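You operate a simulated robot arm through the tools that you are given. There is no shell and no other tool.

You run a simulated robot arm. Do the job below in one go: nothing can be reset, and whatever is moved stays where it is left.

Task
Take flange G7 off the black stand and lay it and its nut on the round table.
Fine: yellow arm in before the round table's socket wrench undoes the nut, free again afterwards; put the wrench back; the other flange stays. Set down upright: socket wrench. Where these are worked on the way, their far stop is far enough and under half their travel is too little: yellow arm.

The check looks at the end state, three seconds after you hand in, the way a careful person would. Anything else that was tipped, shoved, dropped, spilled or broken makes it a failure.

Robot
A 7-joint arm with a four-finger gripper, fixed in place. Base frame: the origin is on the floor under the middle of its stand, x ahead of it, y to its left, z up; the work surface is at about z = 72. Lengths are in cm, angles in rad, forces in N, time in s.
It reaches about 122.3 cm from its shoulder. Its first joint turns from -1.204 to 3.002 rad. Payload 3.67 kg.
The TCP is the grasp point between the finger pads, 2.8 cm short of the fingertips. In the tool frame z runs along the fingers and y along their closing line. The gripper opens to 11.2 cm; its body begins 7.3 cm behind the TCP.
Orientation is that of the tool frame in the base frame, as [roll, pitch, yaw] about the fixed x, y, z axes, in that order (R = Rz(yaw) Ry(pitch) Rx(roll)). With the fingers straight down and closing along the base's y, the tool's x points along the base's -x, its y along +y and its z along -z.

Tools
- The arm moves only by the tool servo_tool. Its argument "rows" is text: rows parted by semicolons, each of 7 numbers parted by spaces: the gripper command, from -1 (fully open) to 1 (shut), values between in proportion, then the shift along the base's x, y, z in m, then the turn, a rotation vector about the base's x, y, z in rad. In form: hand tx ty tz wx wy wz; .... A call has 1 to 20 rows; each row shifts and turns the commanded pose from where the row before left it. A row lasts 0.2 s, in which the tool goes at most 5 cm and 0.15 rad; a call with a longer step from one row to the next is refused whole, and so is a gripper value outside its range. A pose out of reach is approached as far as the arm can. The call stops where the force on the tool passes 40 N (or 10 N more than at its start, if that is more) or the arm is blocked; 0.2 s more then pass. The fingers move at their own pace (about 10.25 cm/s each) and stop on an object; they squeeze with about 22 N. The grip force told is the motor's: it shows also when the fingers shut on nothing. Time passes only in rows, and 0.2 s behind the last, so rows that do not move let the fingers close. The reply holds the time, the measured pose of the TCP, the force on the tool along the base axes, the opening and the grip force, in the units named above and with some noise, with the torque about the TCP (base axes, N m) and any sound that the robot's microphone picked up, and new pictures: "views" is both (left out), scene, wrist or none.
- Cameras (640 x 400 px; columns grow to the right, rows downward): "scene" is fixed at [21.77, -65.51, 149.51]; the picture's right is [0.44, -0.90, 0.00], its down [-0.59, -0.28, -0.76] and it looks along [0.68, 0.33, -0.65] (base axes); focal length 299 px, centre (320, 200). "wrist" rides on the gripper at [6, -1.8, -10.4] in the tool frame; the picture's right is [0.29, 0.96, 0.00], its down [-0.80, 0.24, -0.55] and it looks along [-0.53, 0.16, 0.83] (tool axes); focal length 234 px, centre (320, 200). There is no depth. A picture from a camera that has moved, and an enlarged one, comes with that camera's place and axes in the base frame and with its lens. The place of the scene camera against the robot may be out by one fixed shift of up to 1.2 cm in any direction.
- lift_body(by): slides the trunk up (or, below 0, down) by that many cm; the arm rides with it, the base frame stays. It gives what a move gives, with no picture.
- close_up(camera, box): a new picture of the part [left, top, right, bottom] of that camera's present view, enlarged. No time passes.
- job_done(): hands the job in; it is judged then, once.

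Nothing tells you positions but the pictures and the camera data. Unless the task says otherwise, let go and move clear before handing in.

The tools are called after "Emit:" as a command line: name --argument value ..., lists and objects as JSON in quotes. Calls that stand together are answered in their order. servo_tool: Moves the arm, as the interface text tells. Its arguments: {"type":"object","properties":{"rows":{"type":"string"},"views":{"type":"string","enum":["both","scene","wrist","none"]}},"required":["rows"]} The other tools are called the same way: lift_body (by) moves the trunk up or down; close_up (camera, box) takes an enlarged picture of a part of a camera's view; job_done () hands the job in.

At the start:

```text
time_s: 0.0
tcp_pos: [80.84, -34.88, 116.74]
tool_rot: [-3.141, 0.0, -3.141]
wrist_force: [-0.5, 0.0, 0.5]
torque: [0.03, 0.03, 0.0]
grip_width: 11.2
finger_force: 0.2
trunk travel left (down, up): [-55.0, 29.0]
```

scene: 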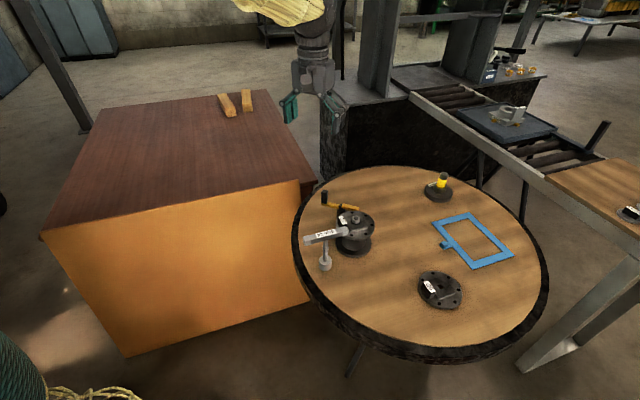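
wrist: 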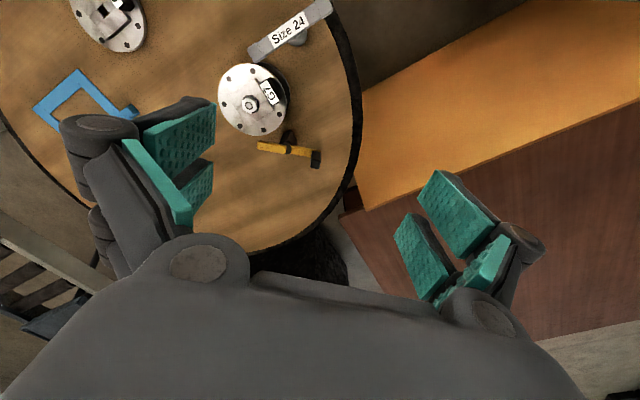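

I see a round table with a flange (G7) on a black stand, a yellow arm beside it, a "Size 24" wrench standing next to it, a second flange, a blue frame and a small black/yellow thing. I'll enlarge the pictures before moving.

Emit:
close_up --camera "scene" --box '[290, 170, 400, 280]'

Emit:
close_up --camera "wrist" --box '[200, 0, 360, 180]'

Emit:
close_up --camera "scene" --box '[390, 160, 550, 320]'

```text
3.64 times, centred on (345, 225) of scene
camera zoom: at [21.77, -65.51, 149.51], right [0.44, -0.9, 0.0], down [-0.59, -0.28, -0.76], along [0.68, 0.33, -0.65], focal length 1087 px, centre (229, 109)
```

zoom: 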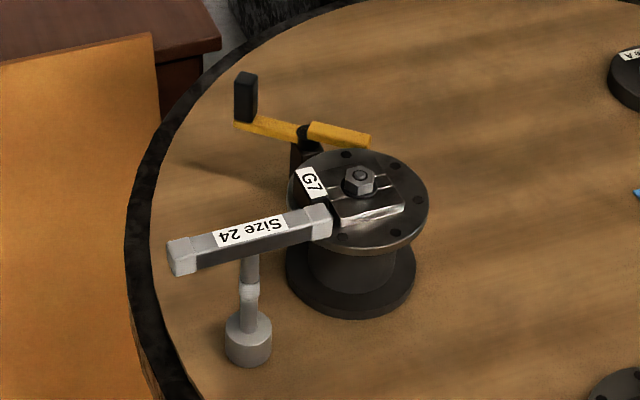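

```text
2.22 times, centred on (280, 90) of wrist
camera zoom: at [74.81, -36.62, 127.1], right [-0.29, 0.96, 0.0], down [0.8, 0.24, 0.55], along [0.53, 0.16, -0.83], focal length 520 px, centre (409, 444)
```

zoom: 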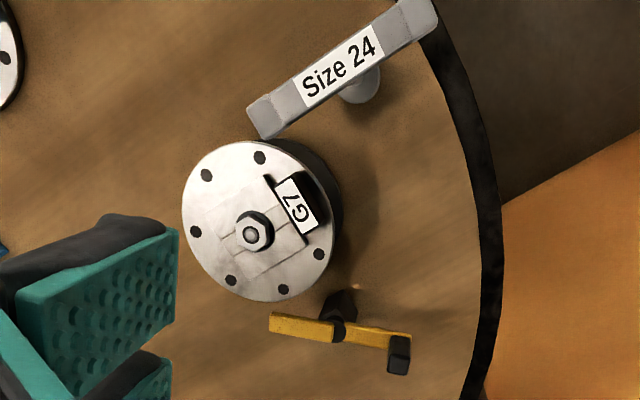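

```text
2.50 times, centred on (470, 240) of scene
camera zoom: at [21.77, -65.51, 149.51], right [0.44, -0.9, 0.0], down [-0.59, -0.28, -0.76], along [0.68, 0.33, -0.65], focal length 748 px, centre (-55, 100)
```

zoom: 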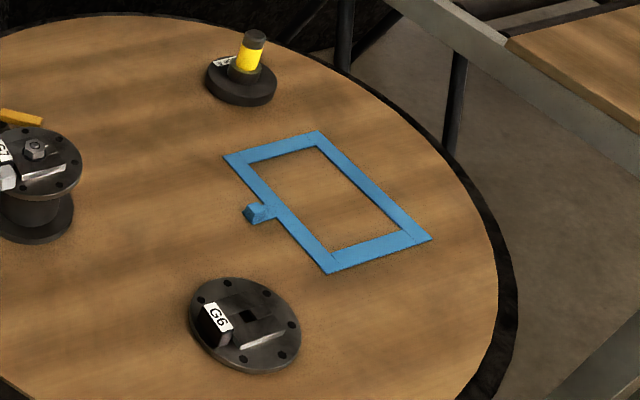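

The nut on G7 looks to be near (86.6, -46, 84), with the wrench standing on its socket on the near side and the yellow lever's post on the far-left side. I'll shift the hand back a bit to get a second, better view for measuring.

Emit:
servo_tool --rows "-1 -0.03 -0.02 -0.01 0 0 0; -1 -0.03 -0.02 -0.01 0 0 0; -1 -0.03 -0.02 -0.01 0 0 0; -1 0 0 0 0 0 0" --views "both"

```text
time_s: 1.0
tcp_pos: [71.87, -40.77, 113.5]
tool_rot: [-3.141, 0.001, 3.141]
wrist_force: [0.4, -0.9, 0.6]
torque: [-0.01, 0.0, -0.01]
grip_width: 11.22
finger_force: 0.1
trunk travel left (down, up): [-55.0, 29.0]
camera wrist: at [65.84, -42.51, 123.94], right [-0.29, 0.96, 0.0], down [0.8, 0.24, 0.55], along [0.53, 0.16, -0.83], focal length 234 px, centre (320, 200)
```

scene: 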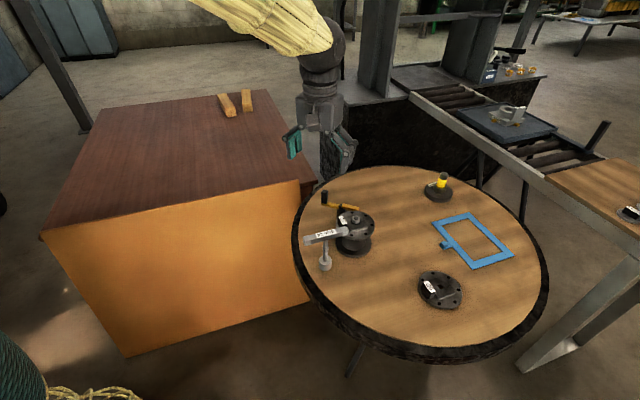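
wrist: 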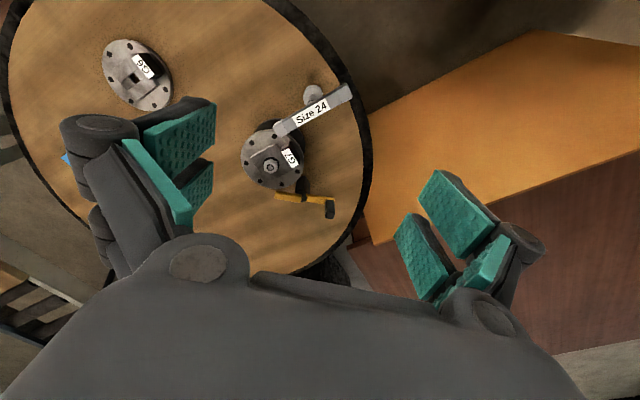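

The camera now sees G7, the wrench and the yellow lever together. I'll enlarge this part to measure it.

Emit:
close_up --camera "wrist" --box '[230, 75, 370, 225]'

Emit:
close_up --camera "scene" --box '[300, 180, 390, 280]'

```text
2.67 times, centred on (300, 150) of wrist
camera zoom: at [65.84, -42.51, 123.94], right [-0.29, 0.96, 0.0], down [0.8, 0.24, 0.55], along [0.53, 0.16, -0.83], focal length 624 px, centre (373, 333)
```

zoom: 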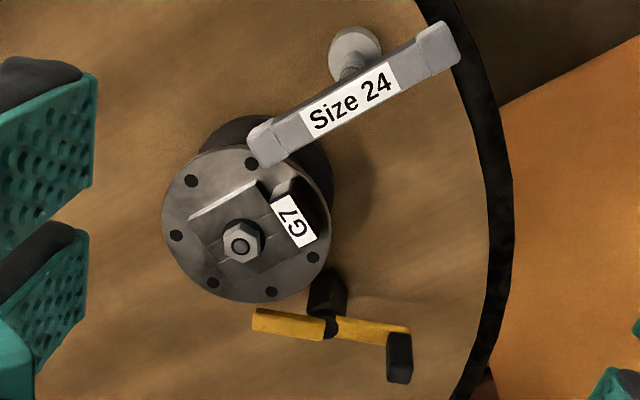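

```text
4.00 times, centred on (345, 230) of scene
camera zoom: at [21.77, -65.51, 149.51], right [0.44, -0.9, 0.0], down [-0.59, -0.28, -0.76], along [0.68, 0.33, -0.65], focal length 1196 px, centre (220, 80)
```

zoom: 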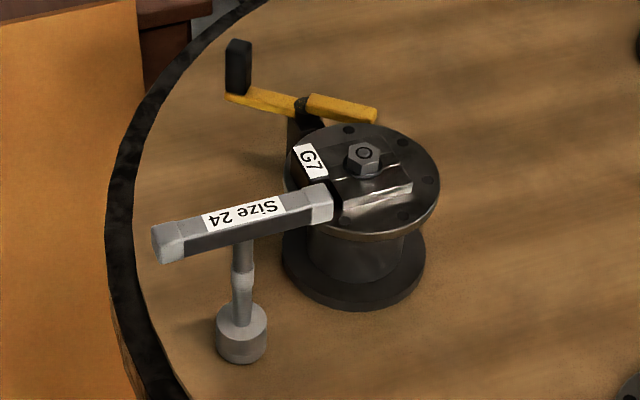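

I've triangulated: nut top ≈ (87.1, -46.0, 83.4), wrench T-handle top ≈ (74.4, -41.3, 86.8) running at 45°, lever pivot ≈ (93.1, -37.8, 81.8) with its knob near (91.6, -32.3). I'll look closely at the fingers and at flange G6, which should be the same shape as G7.

Emit:
close_up --camera "wrist" --box '[40, 80, 240, 260]'

Emit:
close_up --camera "wrist" --box '[380, 150, 560, 320]'

Emit:
close_up --camera "scene" --box '[405, 255, 475, 320]'

Emit:
close_up --camera "wrist" --box '[90, 30, 190, 120]'

Emit:
close_up --camera "scene" --box '[280, 90, 370, 190]'

```text
2.22 times, centred on (140, 170) of wrist
camera zoom: at [65.84, -42.51, 123.94], right [-0.29, 0.96, 0.0], down [0.8, 0.24, 0.55], along [0.53, 0.16, -0.83], focal length 520 px, centre (720, 267)
```

zoom: 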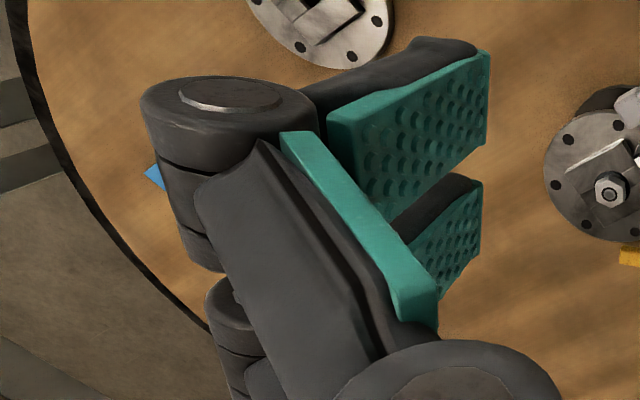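

```text
2.35 times, centred on (470, 235) of wrist
camera zoom: at [65.84, -42.51, 123.94], right [-0.29, 0.96, 0.0], down [0.8, 0.24, 0.55], along [0.53, 0.16, -0.83], focal length 551 px, centre (-33, 118)
```

zoom: 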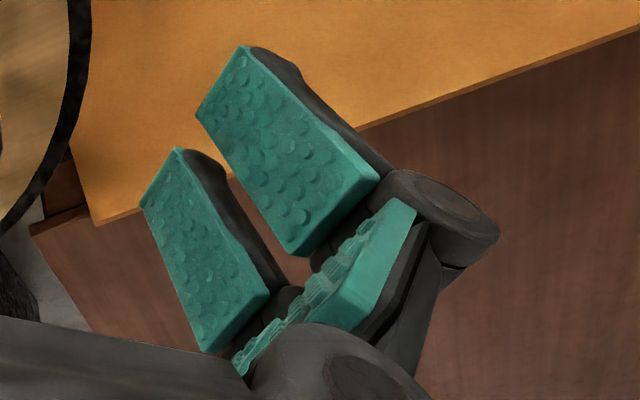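

```text
6.15 times, centred on (440, 288) of scene
camera zoom: at [21.77, -65.51, 149.51], right [0.44, -0.9, 0.0], down [-0.59, -0.28, -0.76], along [0.68, 0.33, -0.65], focal length 1840 px, centre (-418, -338)
```

zoom: 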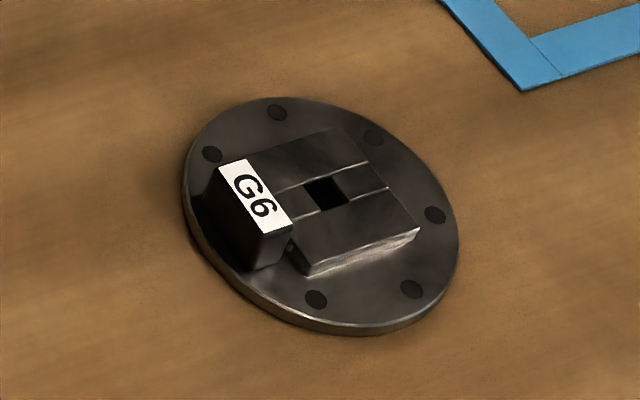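

```text
4.44 times, centred on (140, 75) of wrist
camera zoom: at [65.84, -42.51, 123.94], right [-0.29, 0.96, 0.0], down [0.8, 0.24, 0.55], along [0.53, 0.16, -0.83], focal length 1041 px, centre (1120, 756)
```

zoom: 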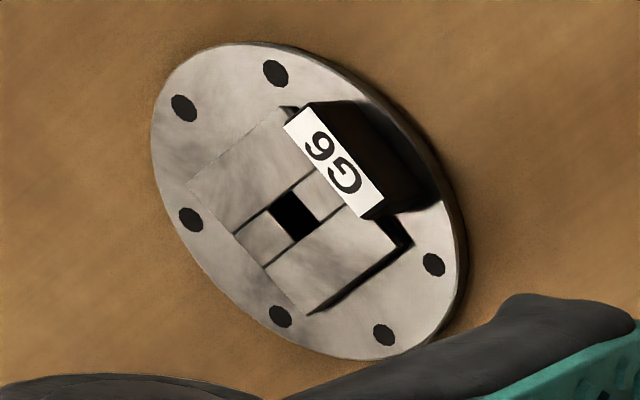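

```text
4.00 times, centred on (325, 140) of scene
camera zoom: at [21.77, -65.51, 149.51], right [0.44, -0.9, 0.0], down [-0.59, -0.28, -0.76], along [0.68, 0.33, -0.65], focal length 1196 px, centre (300, 440)
```

zoom: 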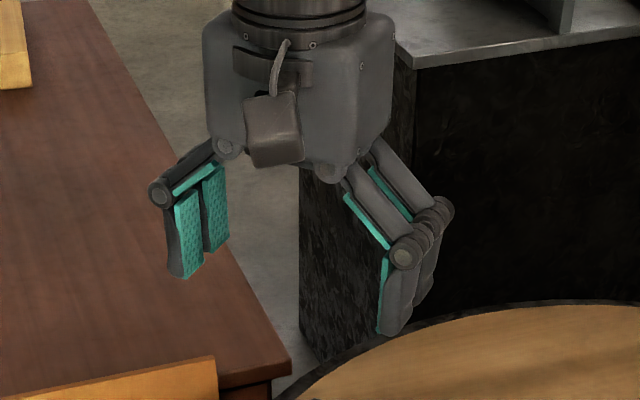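

The fingers come in two side-by-side pairs, and G6 shows that the flange has a square boss I can grip, with a label block on one side. Next I'll look closer at the yellow lever, keeping well above everything.

Emit:
servo_tool --rows "-1 0.03 0.02 -0.03 0 0 0; -1 0.03 0.02 -0.03 0 0 0; -1 0.03 0.02 -0.03 0 0 0; -1 0.03 0.02 -0.03 0 0 0; -1 0 0 0 0 0 0" --views "both"

Emit:
close_up --camera "wrist" --box '[200, 50, 440, 250]'

```text
time_s: 2.2
tcp_pos: [83.82, -32.81, 101.85]
tool_rot: [3.141, 0.001, 3.141]
wrist_force: [-1.2, -0.9, 0.2]
torque: [0.01, 0.0, 0.02]
grip_width: 11.17
finger_force: 0.2
trunk travel left (down, up): [-55.0, 29.0]
camera wrist: at [77.74, -34.57, 112.22], right [-0.29, 0.96, 0.0], down [0.8, 0.24, 0.56], along [0.53, 0.16, -0.83], focal length 234 px, centre (320, 200)
```

scene: 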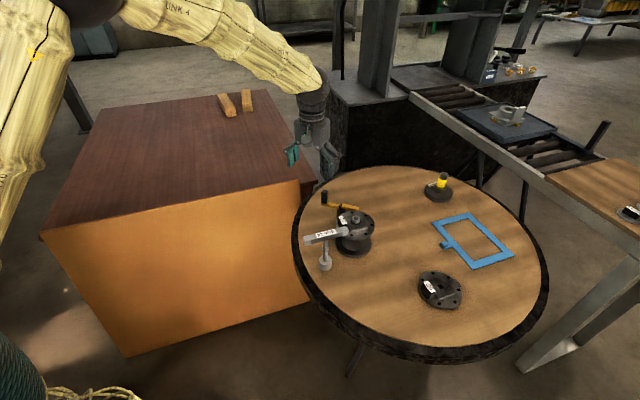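
wrist: 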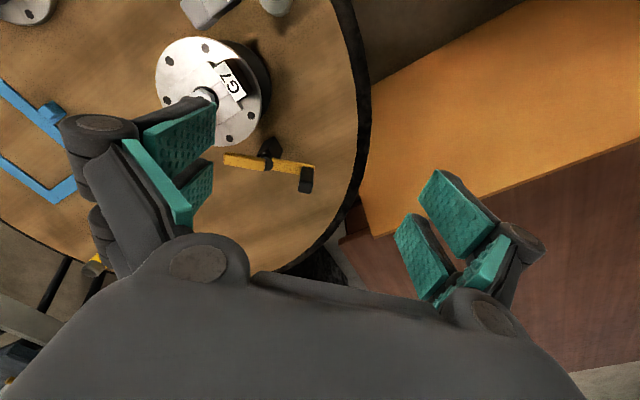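

```text
2.00 times, centred on (320, 150) of wrist
camera zoom: at [77.74, -34.57, 112.22], right [-0.29, 0.96, 0.0], down [0.8, 0.24, 0.56], along [0.53, 0.16, -0.83], focal length 468 px, centre (320, 300)
```

zoom: 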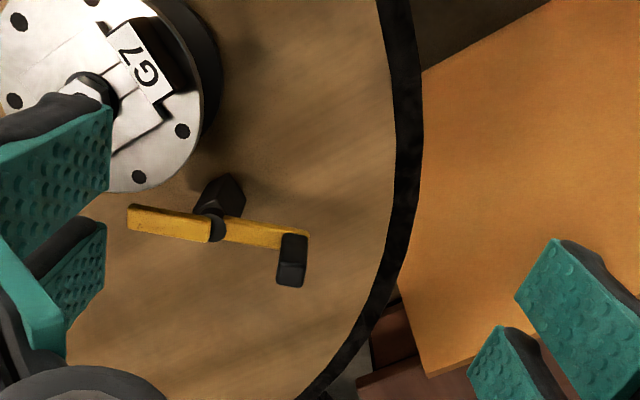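

The lever pivot is at about (93.2, -37.6), with the black knob at (92.05, -32.15) reaching z ≈ 87.5. To turn the tip in over the flange, the knob has to go toward +x. I'll shut the fingers and come down on the robot side of the knob.

Emit:
servo_tool --rows "1 0 0 0 0 0 0; 1 0 0 0 0 0 0; 1 0 0 -0.02 0 0 0; 1 0.005 0.002 -0.035 0 0 0; 1 0.005 0.002 -0.035 0 0 0; 1 0.005 0.002 -0.035 0 0 0; 1 0 0 -0.02 0 0 0; 1 0 0 -0.012 0 0 0; 1 0 0 0 0 0 0" --views "both"

Emit:
close_up --camera "wrist" --box '[200, 50, 440, 250]'

Emit:
close_up --camera "scene" --box '[290, 130, 400, 240]'

```text
time_s: 4.2
tcp_pos: [85.26, -32.38, 85.91]
tool_rot: [-3.141, 0.002, 3.141]
wrist_force: [-0.2, 0.4, -0.2]
torque: [0.02, 0.03, 0.0]
grip_width: 0.0
finger_force: 22.0
trunk travel left (down, up): [-55.0, 29.0]
camera wrist: at [79.2, -34.07, 96.34], right [-0.29, 0.96, 0.0], down [0.8, 0.24, 0.55], along [0.53, 0.16, -0.83], focal length 234 px, centre (320, 200)
```

scene: 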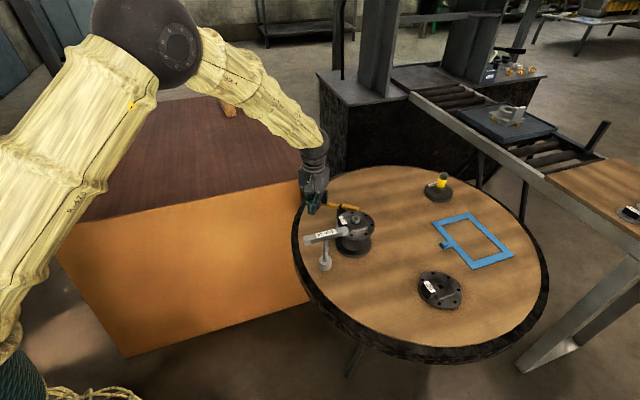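
wrist: 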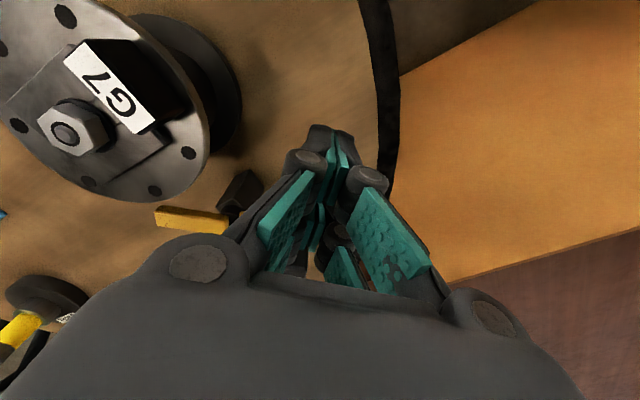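

```text
2.00 times, centred on (320, 150) of wrist
camera zoom: at [79.2, -34.07, 96.34], right [-0.29, 0.96, 0.0], down [0.8, 0.24, 0.55], along [0.53, 0.16, -0.83], focal length 468 px, centre (320, 300)
```

zoom: 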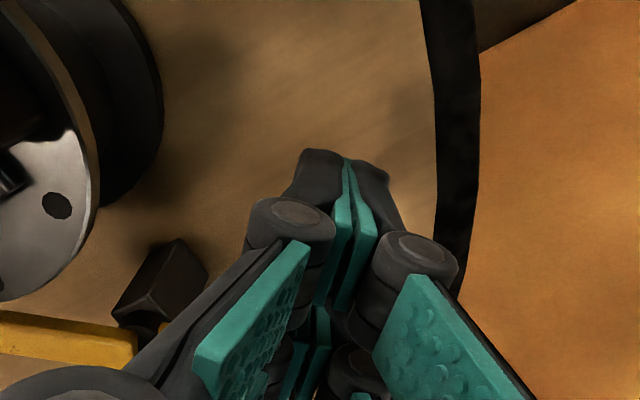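

```text
3.64 times, centred on (345, 185) of scene
camera zoom: at [21.77, -65.51, 149.51], right [0.44, -0.9, 0.0], down [-0.59, -0.28, -0.76], along [0.68, 0.33, -0.65], focal length 1087 px, centre (229, 254)
```

zoom: 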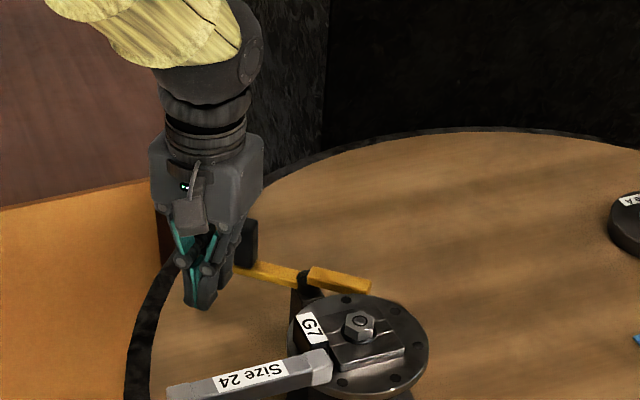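

The closed hand is beside the knob. I'll push toward +x in small steps and watch the force.

Emit:
servo_tool --rows "1 0.008 0 0 0 0 0; 1 0.008 0 0 0 0 0; 1 0.008 0 0 0 0 0; 1 0.006 0 0 0 0 0; 1 0.006 0 0 0 0 0; 1 0.006 0 0 0 0 0; 1 0.006 0 0 0 0 0; 1 0.006 0 0 0 0 0; 1 0 0 0 0 0 0" --views "both"

Emit:
close_up --camera "scene" --box '[290, 130, 400, 240]'

```text
time_s: 6.2
tcp_pos: [90.72, -32.31, 86.02]
tool_rot: [-3.141, 0.002, 3.141]
wrist_force: [0.3, -0.1, 0.5]
torque: [0.01, -0.01, 0.0]
grip_width: 0.0
finger_force: 21.5
trunk travel left (down, up): [-55.0, 29.0]
camera wrist: at [84.69, -34.09, 96.42], right [-0.29, 0.96, 0.0], down [0.8, 0.24, 0.55], along [0.53, 0.16, -0.83], focal length 234 px, centre (320, 200)
```

scene: 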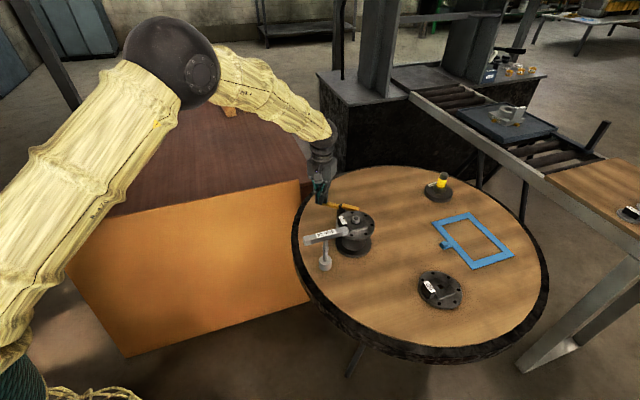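
wrist: 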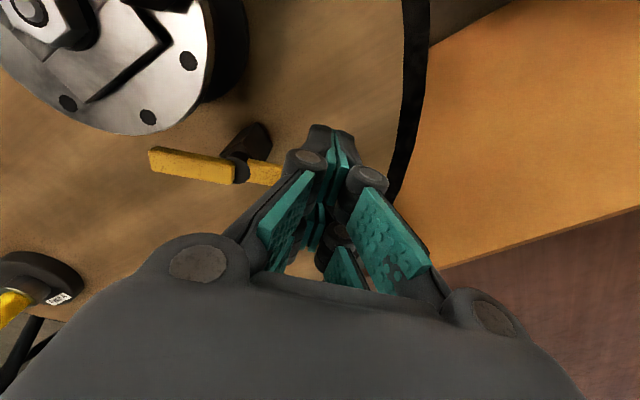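

```text
3.64 times, centred on (345, 185) of scene
camera zoom: at [21.77, -65.51, 149.51], right [0.44, -0.9, 0.0], down [-0.59, -0.28, -0.76], along [0.68, 0.33, -0.65], focal length 1087 px, centre (229, 254)
```

zoom: 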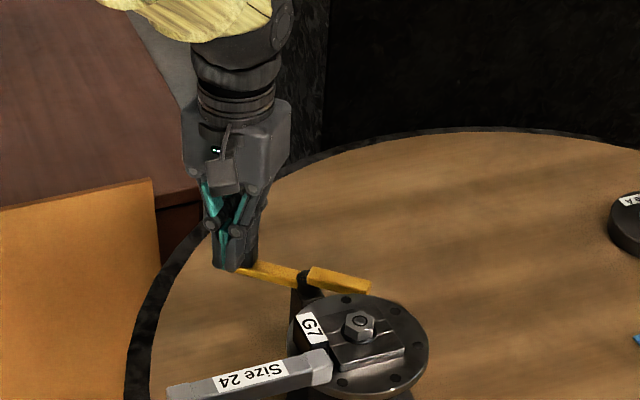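

No force yet, so I'm not sure whether the knob has been touched. I'll enlarge the wrist view to check the lever's angle.

Emit:
close_up --camera "wrist" --box '[140, 100, 400, 290]'

Emit:
close_up --camera "scene" --box '[300, 160, 370, 220]'

```text
2.11 times, centred on (270, 195) of wrist
camera zoom: at [84.69, -34.09, 96.42], right [-0.29, 0.96, 0.0], down [0.8, 0.24, 0.55], along [0.53, 0.16, -0.83], focal length 493 px, centre (425, 210)
```

zoom: 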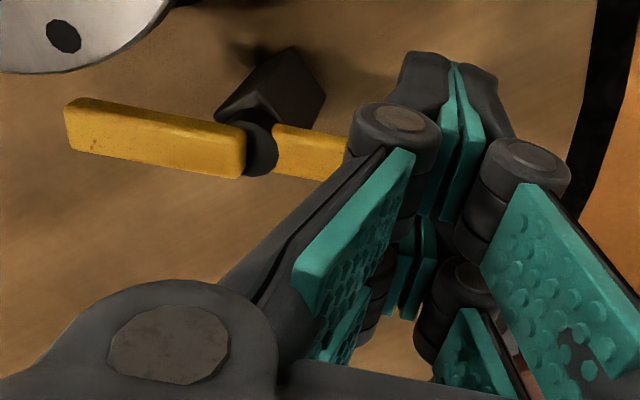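

```text
6.67 times, centred on (335, 190) of scene
camera zoom: at [21.77, -65.51, 149.51], right [0.44, -0.9, 0.0], down [-0.59, -0.28, -0.76], along [0.68, 0.33, -0.65], focal length 1993 px, centre (220, 267)
```

zoom: 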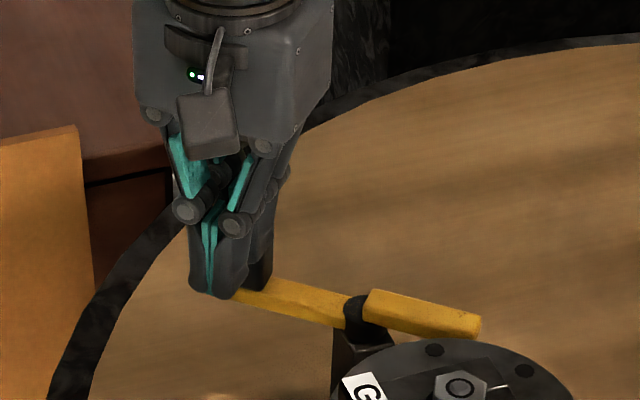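

The lever hasn't clearly moved yet; re-triangulating puts the knob nearer (92.9, -32.2) with its top at z ≈ 86. I'll keep pushing slowly and watch the lever.

Emit:
servo_tool --rows "1 0.005 0 -0.005 0 0 0; 1 0.005 0 0 0 0 0; 1 0.005 0 0 0 0 0; 1 0.005 0 0 0 0 0; 1 0 0 0 0 0 0" --views "both"

Emit:
close_up --camera "wrist" --box '[140, 100, 400, 290]'

Emit:
close_up --camera "scene" --box '[300, 160, 370, 220]'

```text
time_s: 7.4
tcp_pos: [92.77, -32.28, 85.57]
tool_rot: [3.141, 0.0, -3.141]
wrist_force: [-0.9, -0.9, -0.1]
torque: [0.0, 0.02, -0.01]
grip_width: 0.01
finger_force: 21.7
trunk travel left (down, up): [-55.0, 29.0]
camera wrist: at [86.71, -34.05, 95.92], right [-0.29, 0.96, 0.0], down [0.8, 0.24, 0.55], along [0.53, 0.16, -0.83], focal length 234 px, centre (320, 200)
```

scene: 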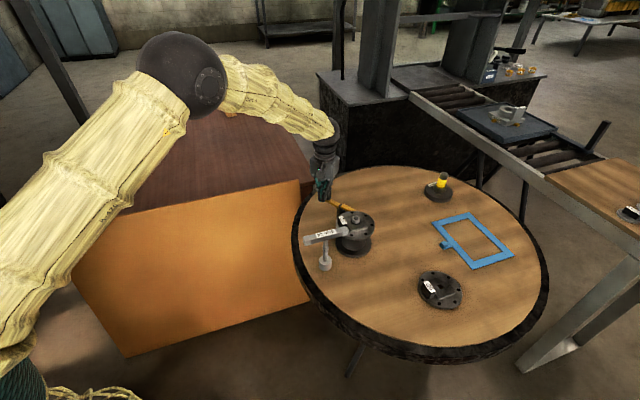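
wrist: 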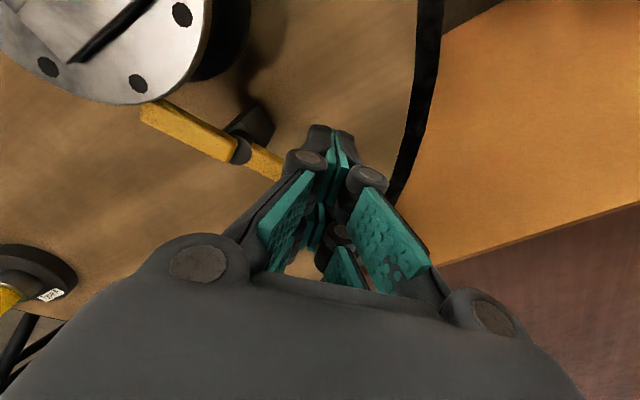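

```text
2.11 times, centred on (270, 195) of wrist
camera zoom: at [86.71, -34.05, 95.92], right [-0.29, 0.96, 0.0], down [0.8, 0.24, 0.55], along [0.53, 0.16, -0.83], focal length 493 px, centre (425, 210)
```

zoom: 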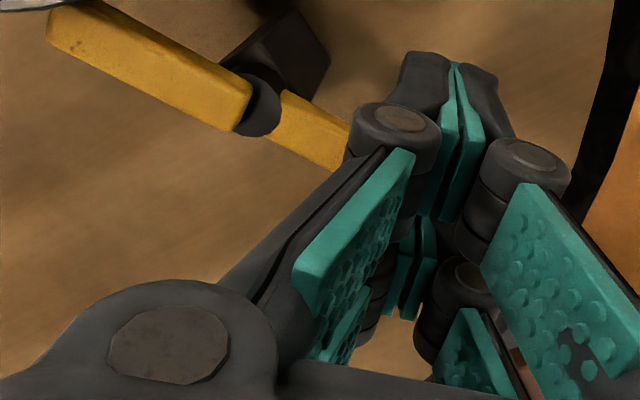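

```text
6.67 times, centred on (335, 190) of scene
camera zoom: at [21.77, -65.51, 149.51], right [0.44, -0.9, 0.0], down [-0.59, -0.28, -0.76], along [0.68, 0.33, -0.65], focal length 1993 px, centre (220, 267)
```

zoom: 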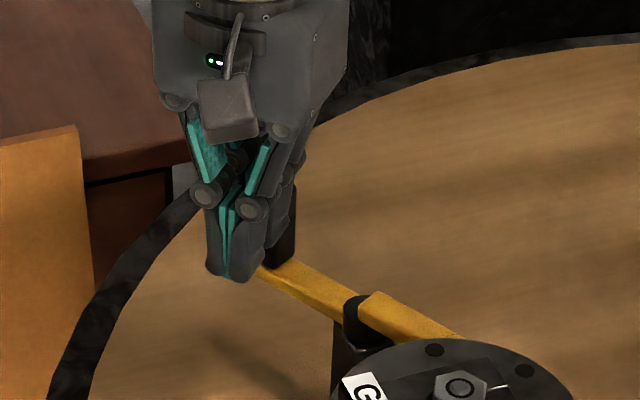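

The lever turns easily: its tip is swinging toward the flange. I'll keep pushing along the arc until it meets its stop.

Emit:
servo_tool --rows "1 0.005 0 0 0 0 0; 1 0.005 -0.001 0 0 0 0; 1 0.005 -0.001 0 0 0 0; 1 0.005 -0.002 0 0 0 0; 1 0.004 -0.002 0 0 0 0; 1 0 0 0 0 0 0" --views "both"

Emit:
close_up --camera "wrist" --box '[100, 0, 400, 230]'

Emit:
close_up --camera "scene" --box '[300, 160, 370, 220]'

```text
time_s: 8.8
tcp_pos: [95.12, -32.94, 85.6]
tool_rot: [3.14, -0.002, 3.141]
wrist_force: [-0.4, 0.3, 0.3]
torque: [0.01, -0.02, -0.02]
grip_width: 0.01
finger_force: 22.2
trunk travel left (down, up): [-55.0, 29.0]
camera wrist: at [89.08, -34.67, 95.95], right [-0.29, 0.96, 0.0], down [0.8, 0.24, 0.55], along [0.53, 0.16, -0.83], focal length 234 px, centre (320, 200)
```

scene: 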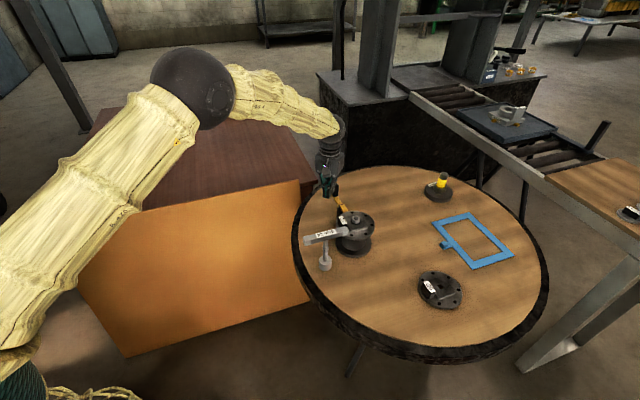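
wrist: 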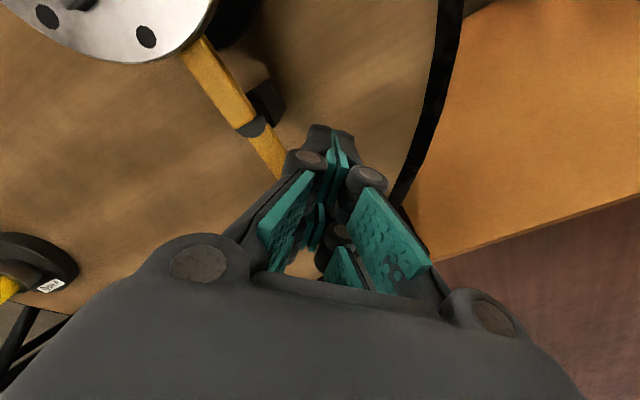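

```text
1.74 times, centred on (250, 115) of wrist
camera zoom: at [89.08, -34.67, 95.95], right [-0.29, 0.96, 0.0], down [0.8, 0.24, 0.55], along [0.53, 0.16, -0.83], focal length 407 px, centre (442, 348)
```

zoom: 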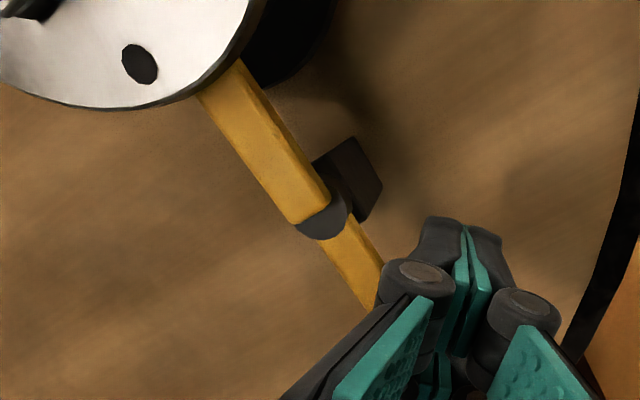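

```text
6.67 times, centred on (335, 190) of scene
camera zoom: at [21.77, -65.51, 149.51], right [0.44, -0.9, 0.0], down [-0.59, -0.28, -0.76], along [0.68, 0.33, -0.65], focal length 1993 px, centre (220, 267)
```

zoom: 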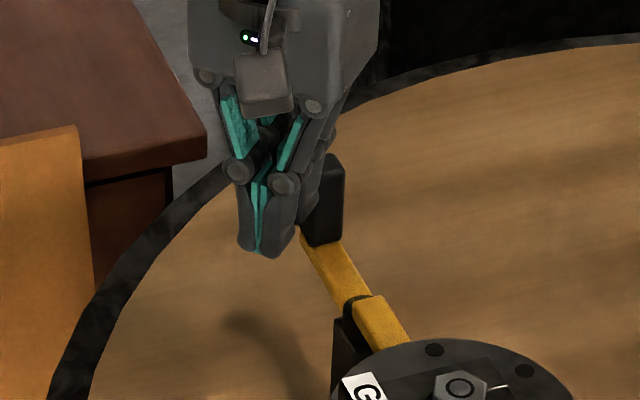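

The lever's tip is now going in under the flange's rim (about 46° turned) and there's still no resistance. I'll continue until it stops.

Emit:
servo_tool --rows "1 0.004 -0.001 0 0 0 0; 1 0.004 -0.002 0 0 0 0; 1 0.004 -0.002 0 0 0 0; 1 0.004 -0.003 0 0 0 0; 1 0.003 -0.003 0 0 0 0; 1 0 0 0 0 0 0" --views "both"

Emit:
close_up --camera "wrist" --box '[100, 0, 400, 230]'

Emit:
close_up --camera "scene" --box '[300, 160, 370, 220]'

```text
time_s: 9.5
tcp_pos: [95.36, -33.08, 85.42]
tool_rot: [3.138, -0.011, -3.142]
wrist_force: [-21.7, 4.3, 10.2]
torque: [0.03, 0.05, -0.04]
grip_width: 0.03
finger_force: 21.8
trunk travel left (down, up): [-55.0, 29.0]
stopped in row 3: the force on the tool passed its limit at 46 N (the readings are from after the stop); the commanded pose is now the measured one
camera wrist: at [89.52, -34.84, 95.91], right [-0.29, 0.96, 0.01], down [0.8, 0.24, 0.55], along [0.52, 0.16, -0.84], focal length 234 px, centre (320, 200)
```

scene: 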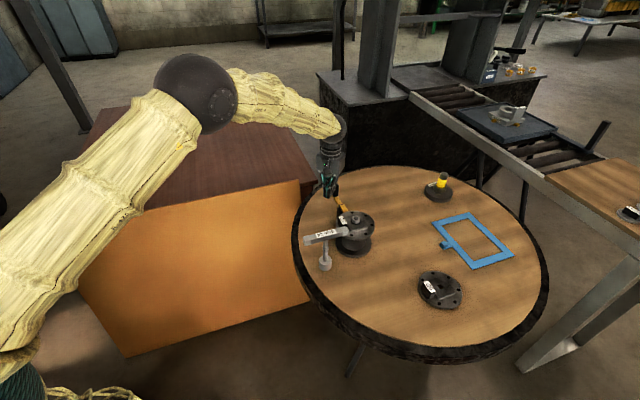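
wrist: 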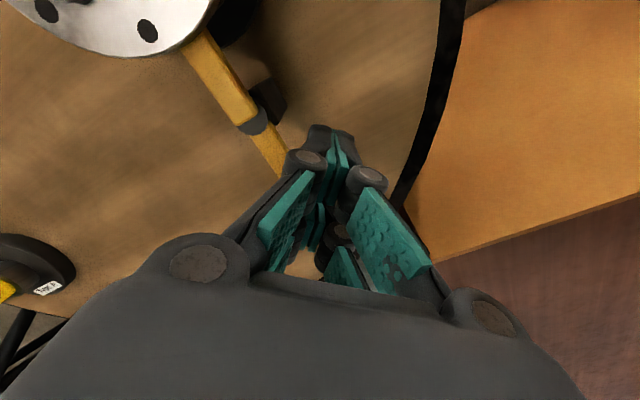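

```text
1.74 times, centred on (250, 115) of wrist
camera zoom: at [89.52, -34.84, 95.91], right [-0.29, 0.96, 0.01], down [0.8, 0.24, 0.55], along [0.52, 0.16, -0.84], focal length 407 px, centre (442, 348)
```

zoom: 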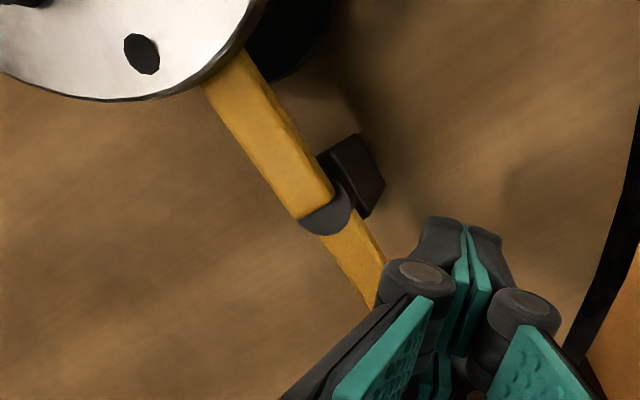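

```text
6.67 times, centred on (335, 190) of scene
camera zoom: at [21.77, -65.51, 149.51], right [0.44, -0.9, 0.0], down [-0.59, -0.28, -0.76], along [0.68, 0.33, -0.65], focal length 1993 px, centre (220, 267)
```

zoom: 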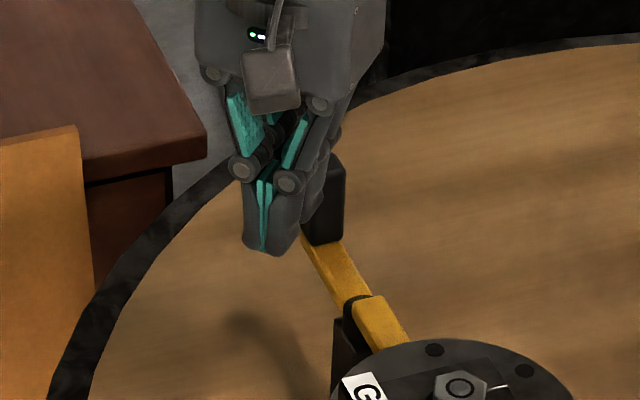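

The lever hit its far stop (46 N), with the tip in under the flange. I'll back the hand off, rise, and check that it stays in.

Emit:
servo_tool --rows "1 -0.01 0.002 0 0 0 0; 1 -0.015 0.003 0 0 0 0; 1 -0.02 0 0 0 0 0; 1 -0.02 0 0.02 0 0 0; 1 -0.02 0 0.04 0 0 0; 0 -0.02 -0.01 0.04 0 0 0; -1 -0.02 -0.02 0.03 0 0 0; -1 -0.02 -0.02 0.02 0 0 0; -1 0 0 0 0 0 0; -1 0 0 0 0 0 0" --views "both"

Emit:
close_up --camera "wrist" --box '[180, 0, 440, 200]'

Emit:
close_up --camera "scene" --box '[300, 180, 390, 280]'

```text
time_s: 11.7
tcp_pos: [81.04, -37.64, 100.34]
tool_rot: [3.138, -0.009, -3.141]
wrist_force: [-0.4, 0.6, -0.1]
torque: [-0.03, -0.03, -0.02]
grip_width: 11.23
finger_force: 0.0
trunk travel left (down, up): [-55.0, 29.0]
camera wrist: at [75.06, -39.39, 110.8], right [-0.29, 0.96, 0.01], down [0.8, 0.24, 0.55], along [0.52, 0.16, -0.84], focal length 234 px, centre (320, 200)
```

scene: 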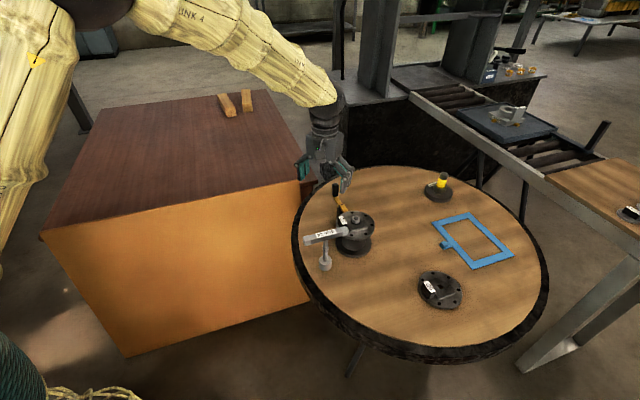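
wrist: 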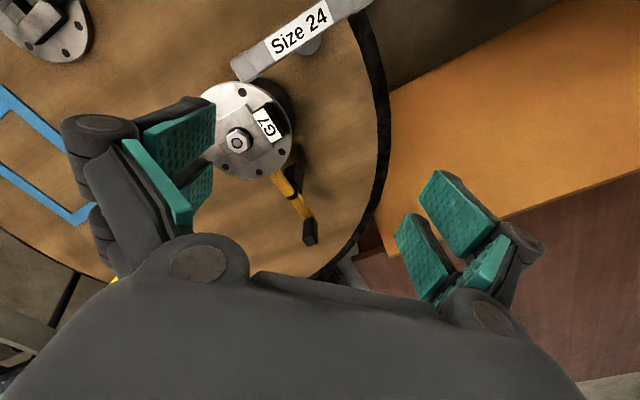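

```text
2.00 times, centred on (310, 100) of wrist
camera zoom: at [75.06, -39.39, 110.8], right [-0.29, 0.96, 0.01], down [0.8, 0.24, 0.55], along [0.52, 0.16, -0.84], focal length 468 px, centre (340, 400)
```

zoom: 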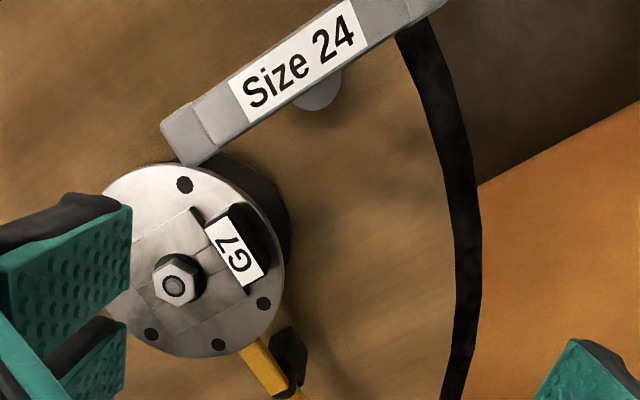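

```text
4.00 times, centred on (345, 230) of scene
camera zoom: at [21.77, -65.51, 149.51], right [0.44, -0.9, 0.0], down [-0.59, -0.28, -0.76], along [0.68, 0.33, -0.65], focal length 1196 px, centre (220, 80)
```

zoom: 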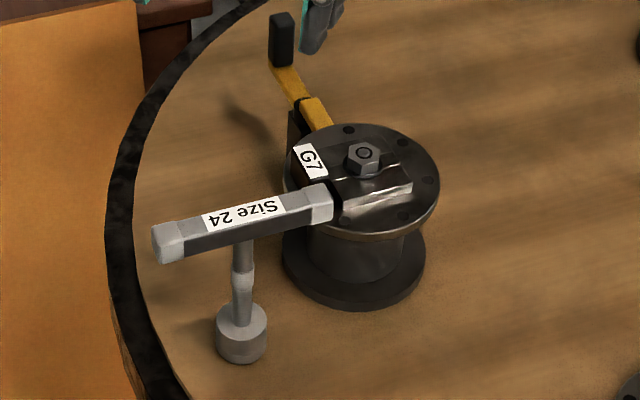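

The lever stays in. Next is the wrench: I'll turn the hand by -45° so the fingers close across the T-handle at (74.3, -41.25), and stop above it to check the alignment.

Emit:
servo_tool --rows "-1 -0.012 -0.006 0 -0.003 -0.009 0; -1 -0.012 -0.006 0 0 0 -0.13; -1 -0.012 -0.006 0 0 0 -0.13; -1 -0.012 -0.006 0 0 0 -0.13; -1 -0.01 -0.006 0 0 0 -0.13; -1 -0.01 -0.006 0 0 0 -0.13; -1 0 0 0 0 0 -0.14; -1 0 0 0 0 0 0" --views "both"

Emit:
close_up --camera "wrist" --box '[180, 40, 460, 260]'

```text
time_s: 13.5
tcp_pos: [74.45, -41.25, 100.25]
tool_rot: [3.141, -0.003, 2.351]
wrist_force: [0.2, -0.1, -0.4]
torque: [0.01, 0.01, -0.03]
grip_width: 11.19
finger_force: 0.0
trunk travel left (down, up): [-55.0, 29.0]
camera wrist: at [68.9, -38.18, 110.63], right [0.48, 0.88, 0.0], down [0.73, -0.4, 0.55], along [0.49, -0.26, -0.83], focal length 234 px, centre (320, 200)
```

scene: 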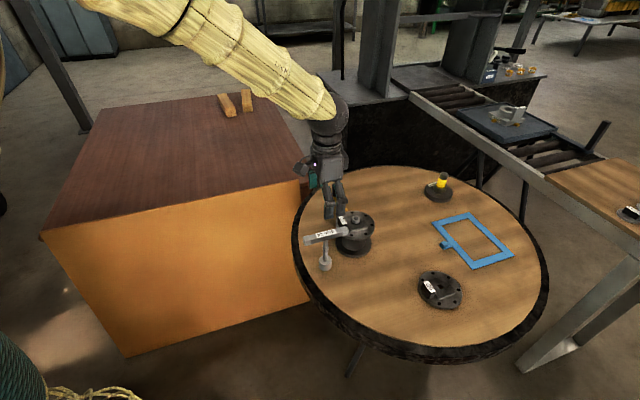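
wrist: 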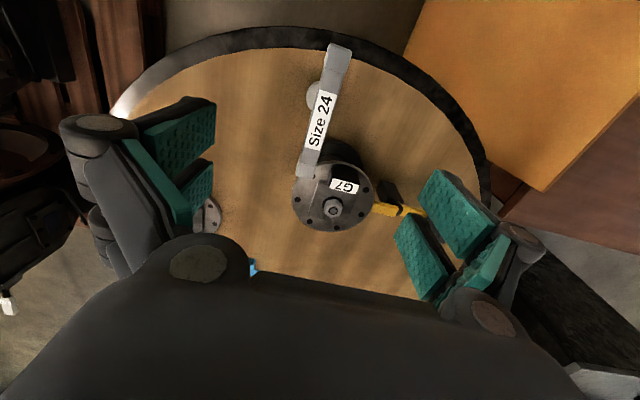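

```text
1.82 times, centred on (320, 150) of wrist
camera zoom: at [68.9, -38.18, 110.63], right [0.48, 0.88, 0.0], down [0.73, -0.4, 0.55], along [0.49, -0.26, -0.83], focal length 426 px, centre (320, 291)
```

zoom: 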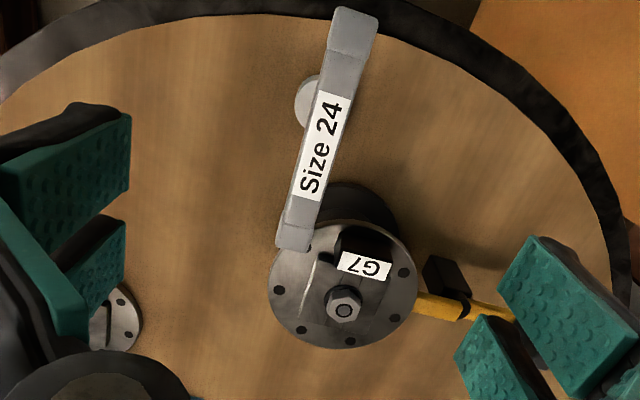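

The hand lines up with the handle: its centre is (74.35, -41.15). I'll come down so the TCP sits at the handle's mid-height, then close on it.

Emit:
servo_tool --rows "-1 -0.001 0.001 -0.04 0 0 0; -1 0 0 -0.04 0 0 0; -1 0 0 -0.04 0 0 0; -1 0 0 -0.0235 0 0 0; -1 0 0 0 0 0 0" --views "both"

Emit:
close_up --camera "scene" --box '[290, 170, 380, 280]'

```text
time_s: 14.7
tcp_pos: [74.25, -41.3, 85.99]
tool_rot: [-3.141, 0.002, 2.352]
wrist_force: [0.8, 0.4, 0.3]
torque: [0.01, 0.0, 0.01]
grip_width: 11.21
finger_force: 0.1
trunk travel left (down, up): [-55.0, 29.0]
camera wrist: at [68.82, -38.19, 96.32], right [0.48, 0.88, 0.0], down [0.73, -0.4, 0.55], along [0.49, -0.26, -0.83], focal length 234 px, centre (320, 200)
```

scene: 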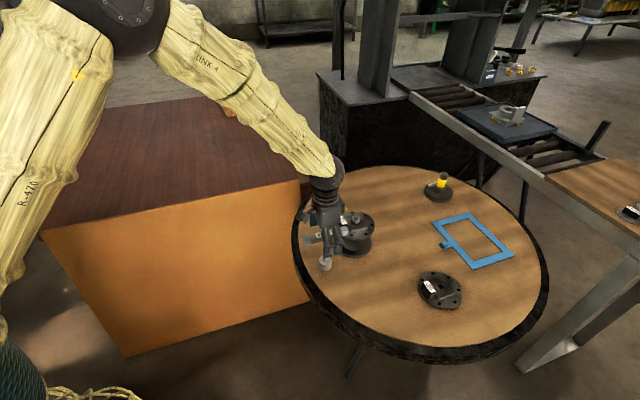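
wrist: 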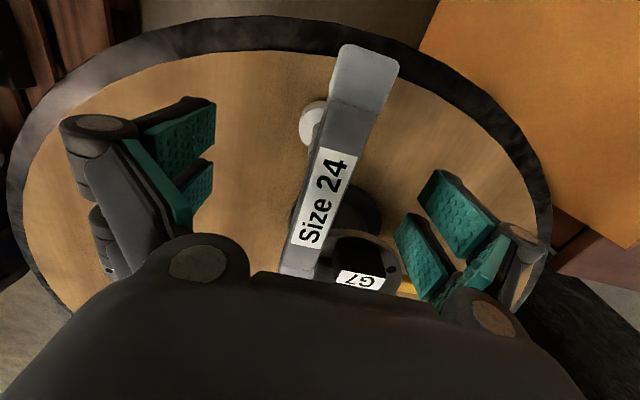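

```text
3.64 times, centred on (335, 225) of scene
camera zoom: at [21.77, -65.51, 149.51], right [0.44, -0.9, 0.0], down [-0.59, -0.28, -0.76], along [0.68, 0.33, -0.65], focal length 1087 px, centre (266, 109)
```

zoom: 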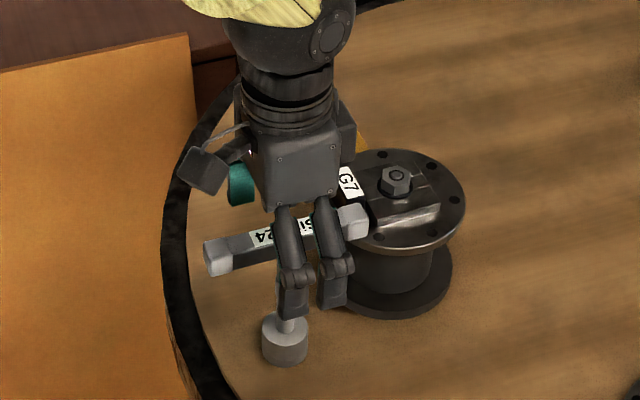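

The handle is centred between the fingers; its top is at about z = 86.5. I'll lower by 0.5 cm, nudge 0.2 cm across to centre it, and close.

Emit:
servo_tool --rows "-1 0.0013 0.0018 -0.005 0 0 0; -0.5 0 0 0 0 0 0; 0 0 0 0 0 0 0; 0.4 0 0 0 0 0 0; 0.7 0 0 0 0 0 0; 1 0 0 0 0 0 0; 1 0 0 0 0 0 0; 1 0 0 0 0 0 0" --views "both"

Emit:
close_up --camera "scene" --box '[290, 170, 380, 280]'

```text
time_s: 16.5
tcp_pos: [74.46, -41.01, 85.36]
tool_rot: [-3.14, 0.0, 2.353]
wrist_force: [-1.2, -0.4, 0.1]
torque: [0.01, -0.01, -0.04]
grip_width: 1.88
finger_force: 21.9
trunk travel left (down, up): [-55.0, 29.0]
camera wrist: at [68.96, -37.98, 95.76], right [0.48, 0.88, 0.0], down [0.73, -0.4, 0.55], along [0.49, -0.26, -0.83], focal length 234 px, centre (320, 200)
```

scene: 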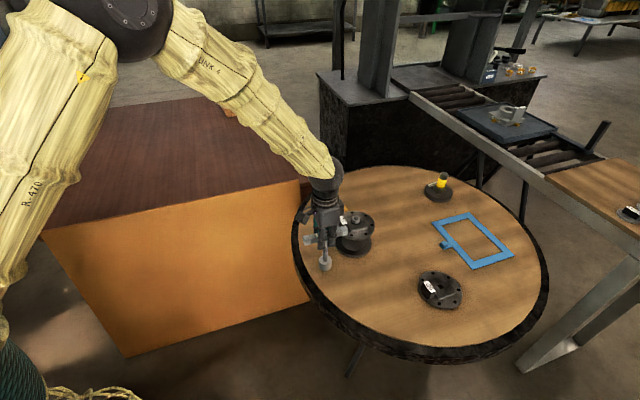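
wrist: 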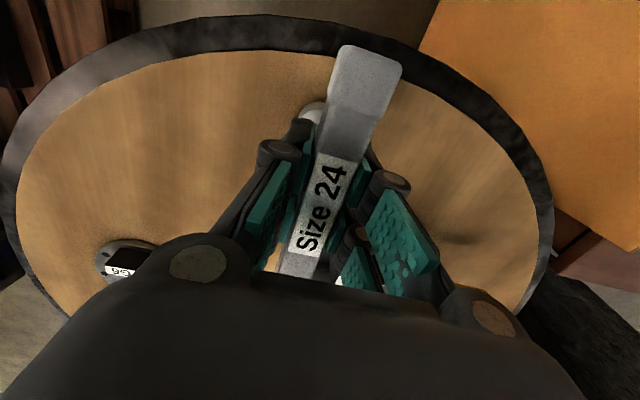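

```text
3.64 times, centred on (335, 225) of scene
camera zoom: at [21.77, -65.51, 149.51], right [0.44, -0.9, 0.0], down [-0.59, -0.28, -0.76], along [0.68, 0.33, -0.65], focal length 1087 px, centre (266, 109)
```

zoom: 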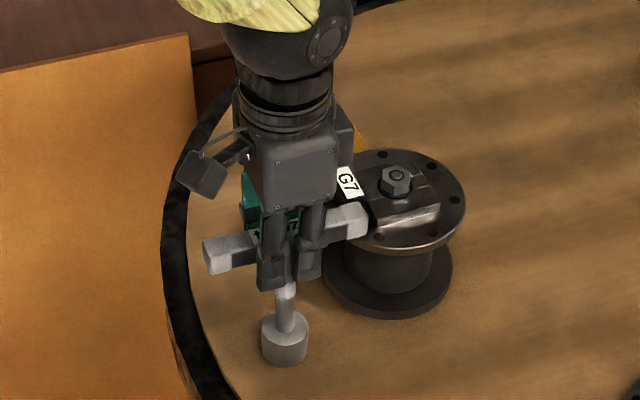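

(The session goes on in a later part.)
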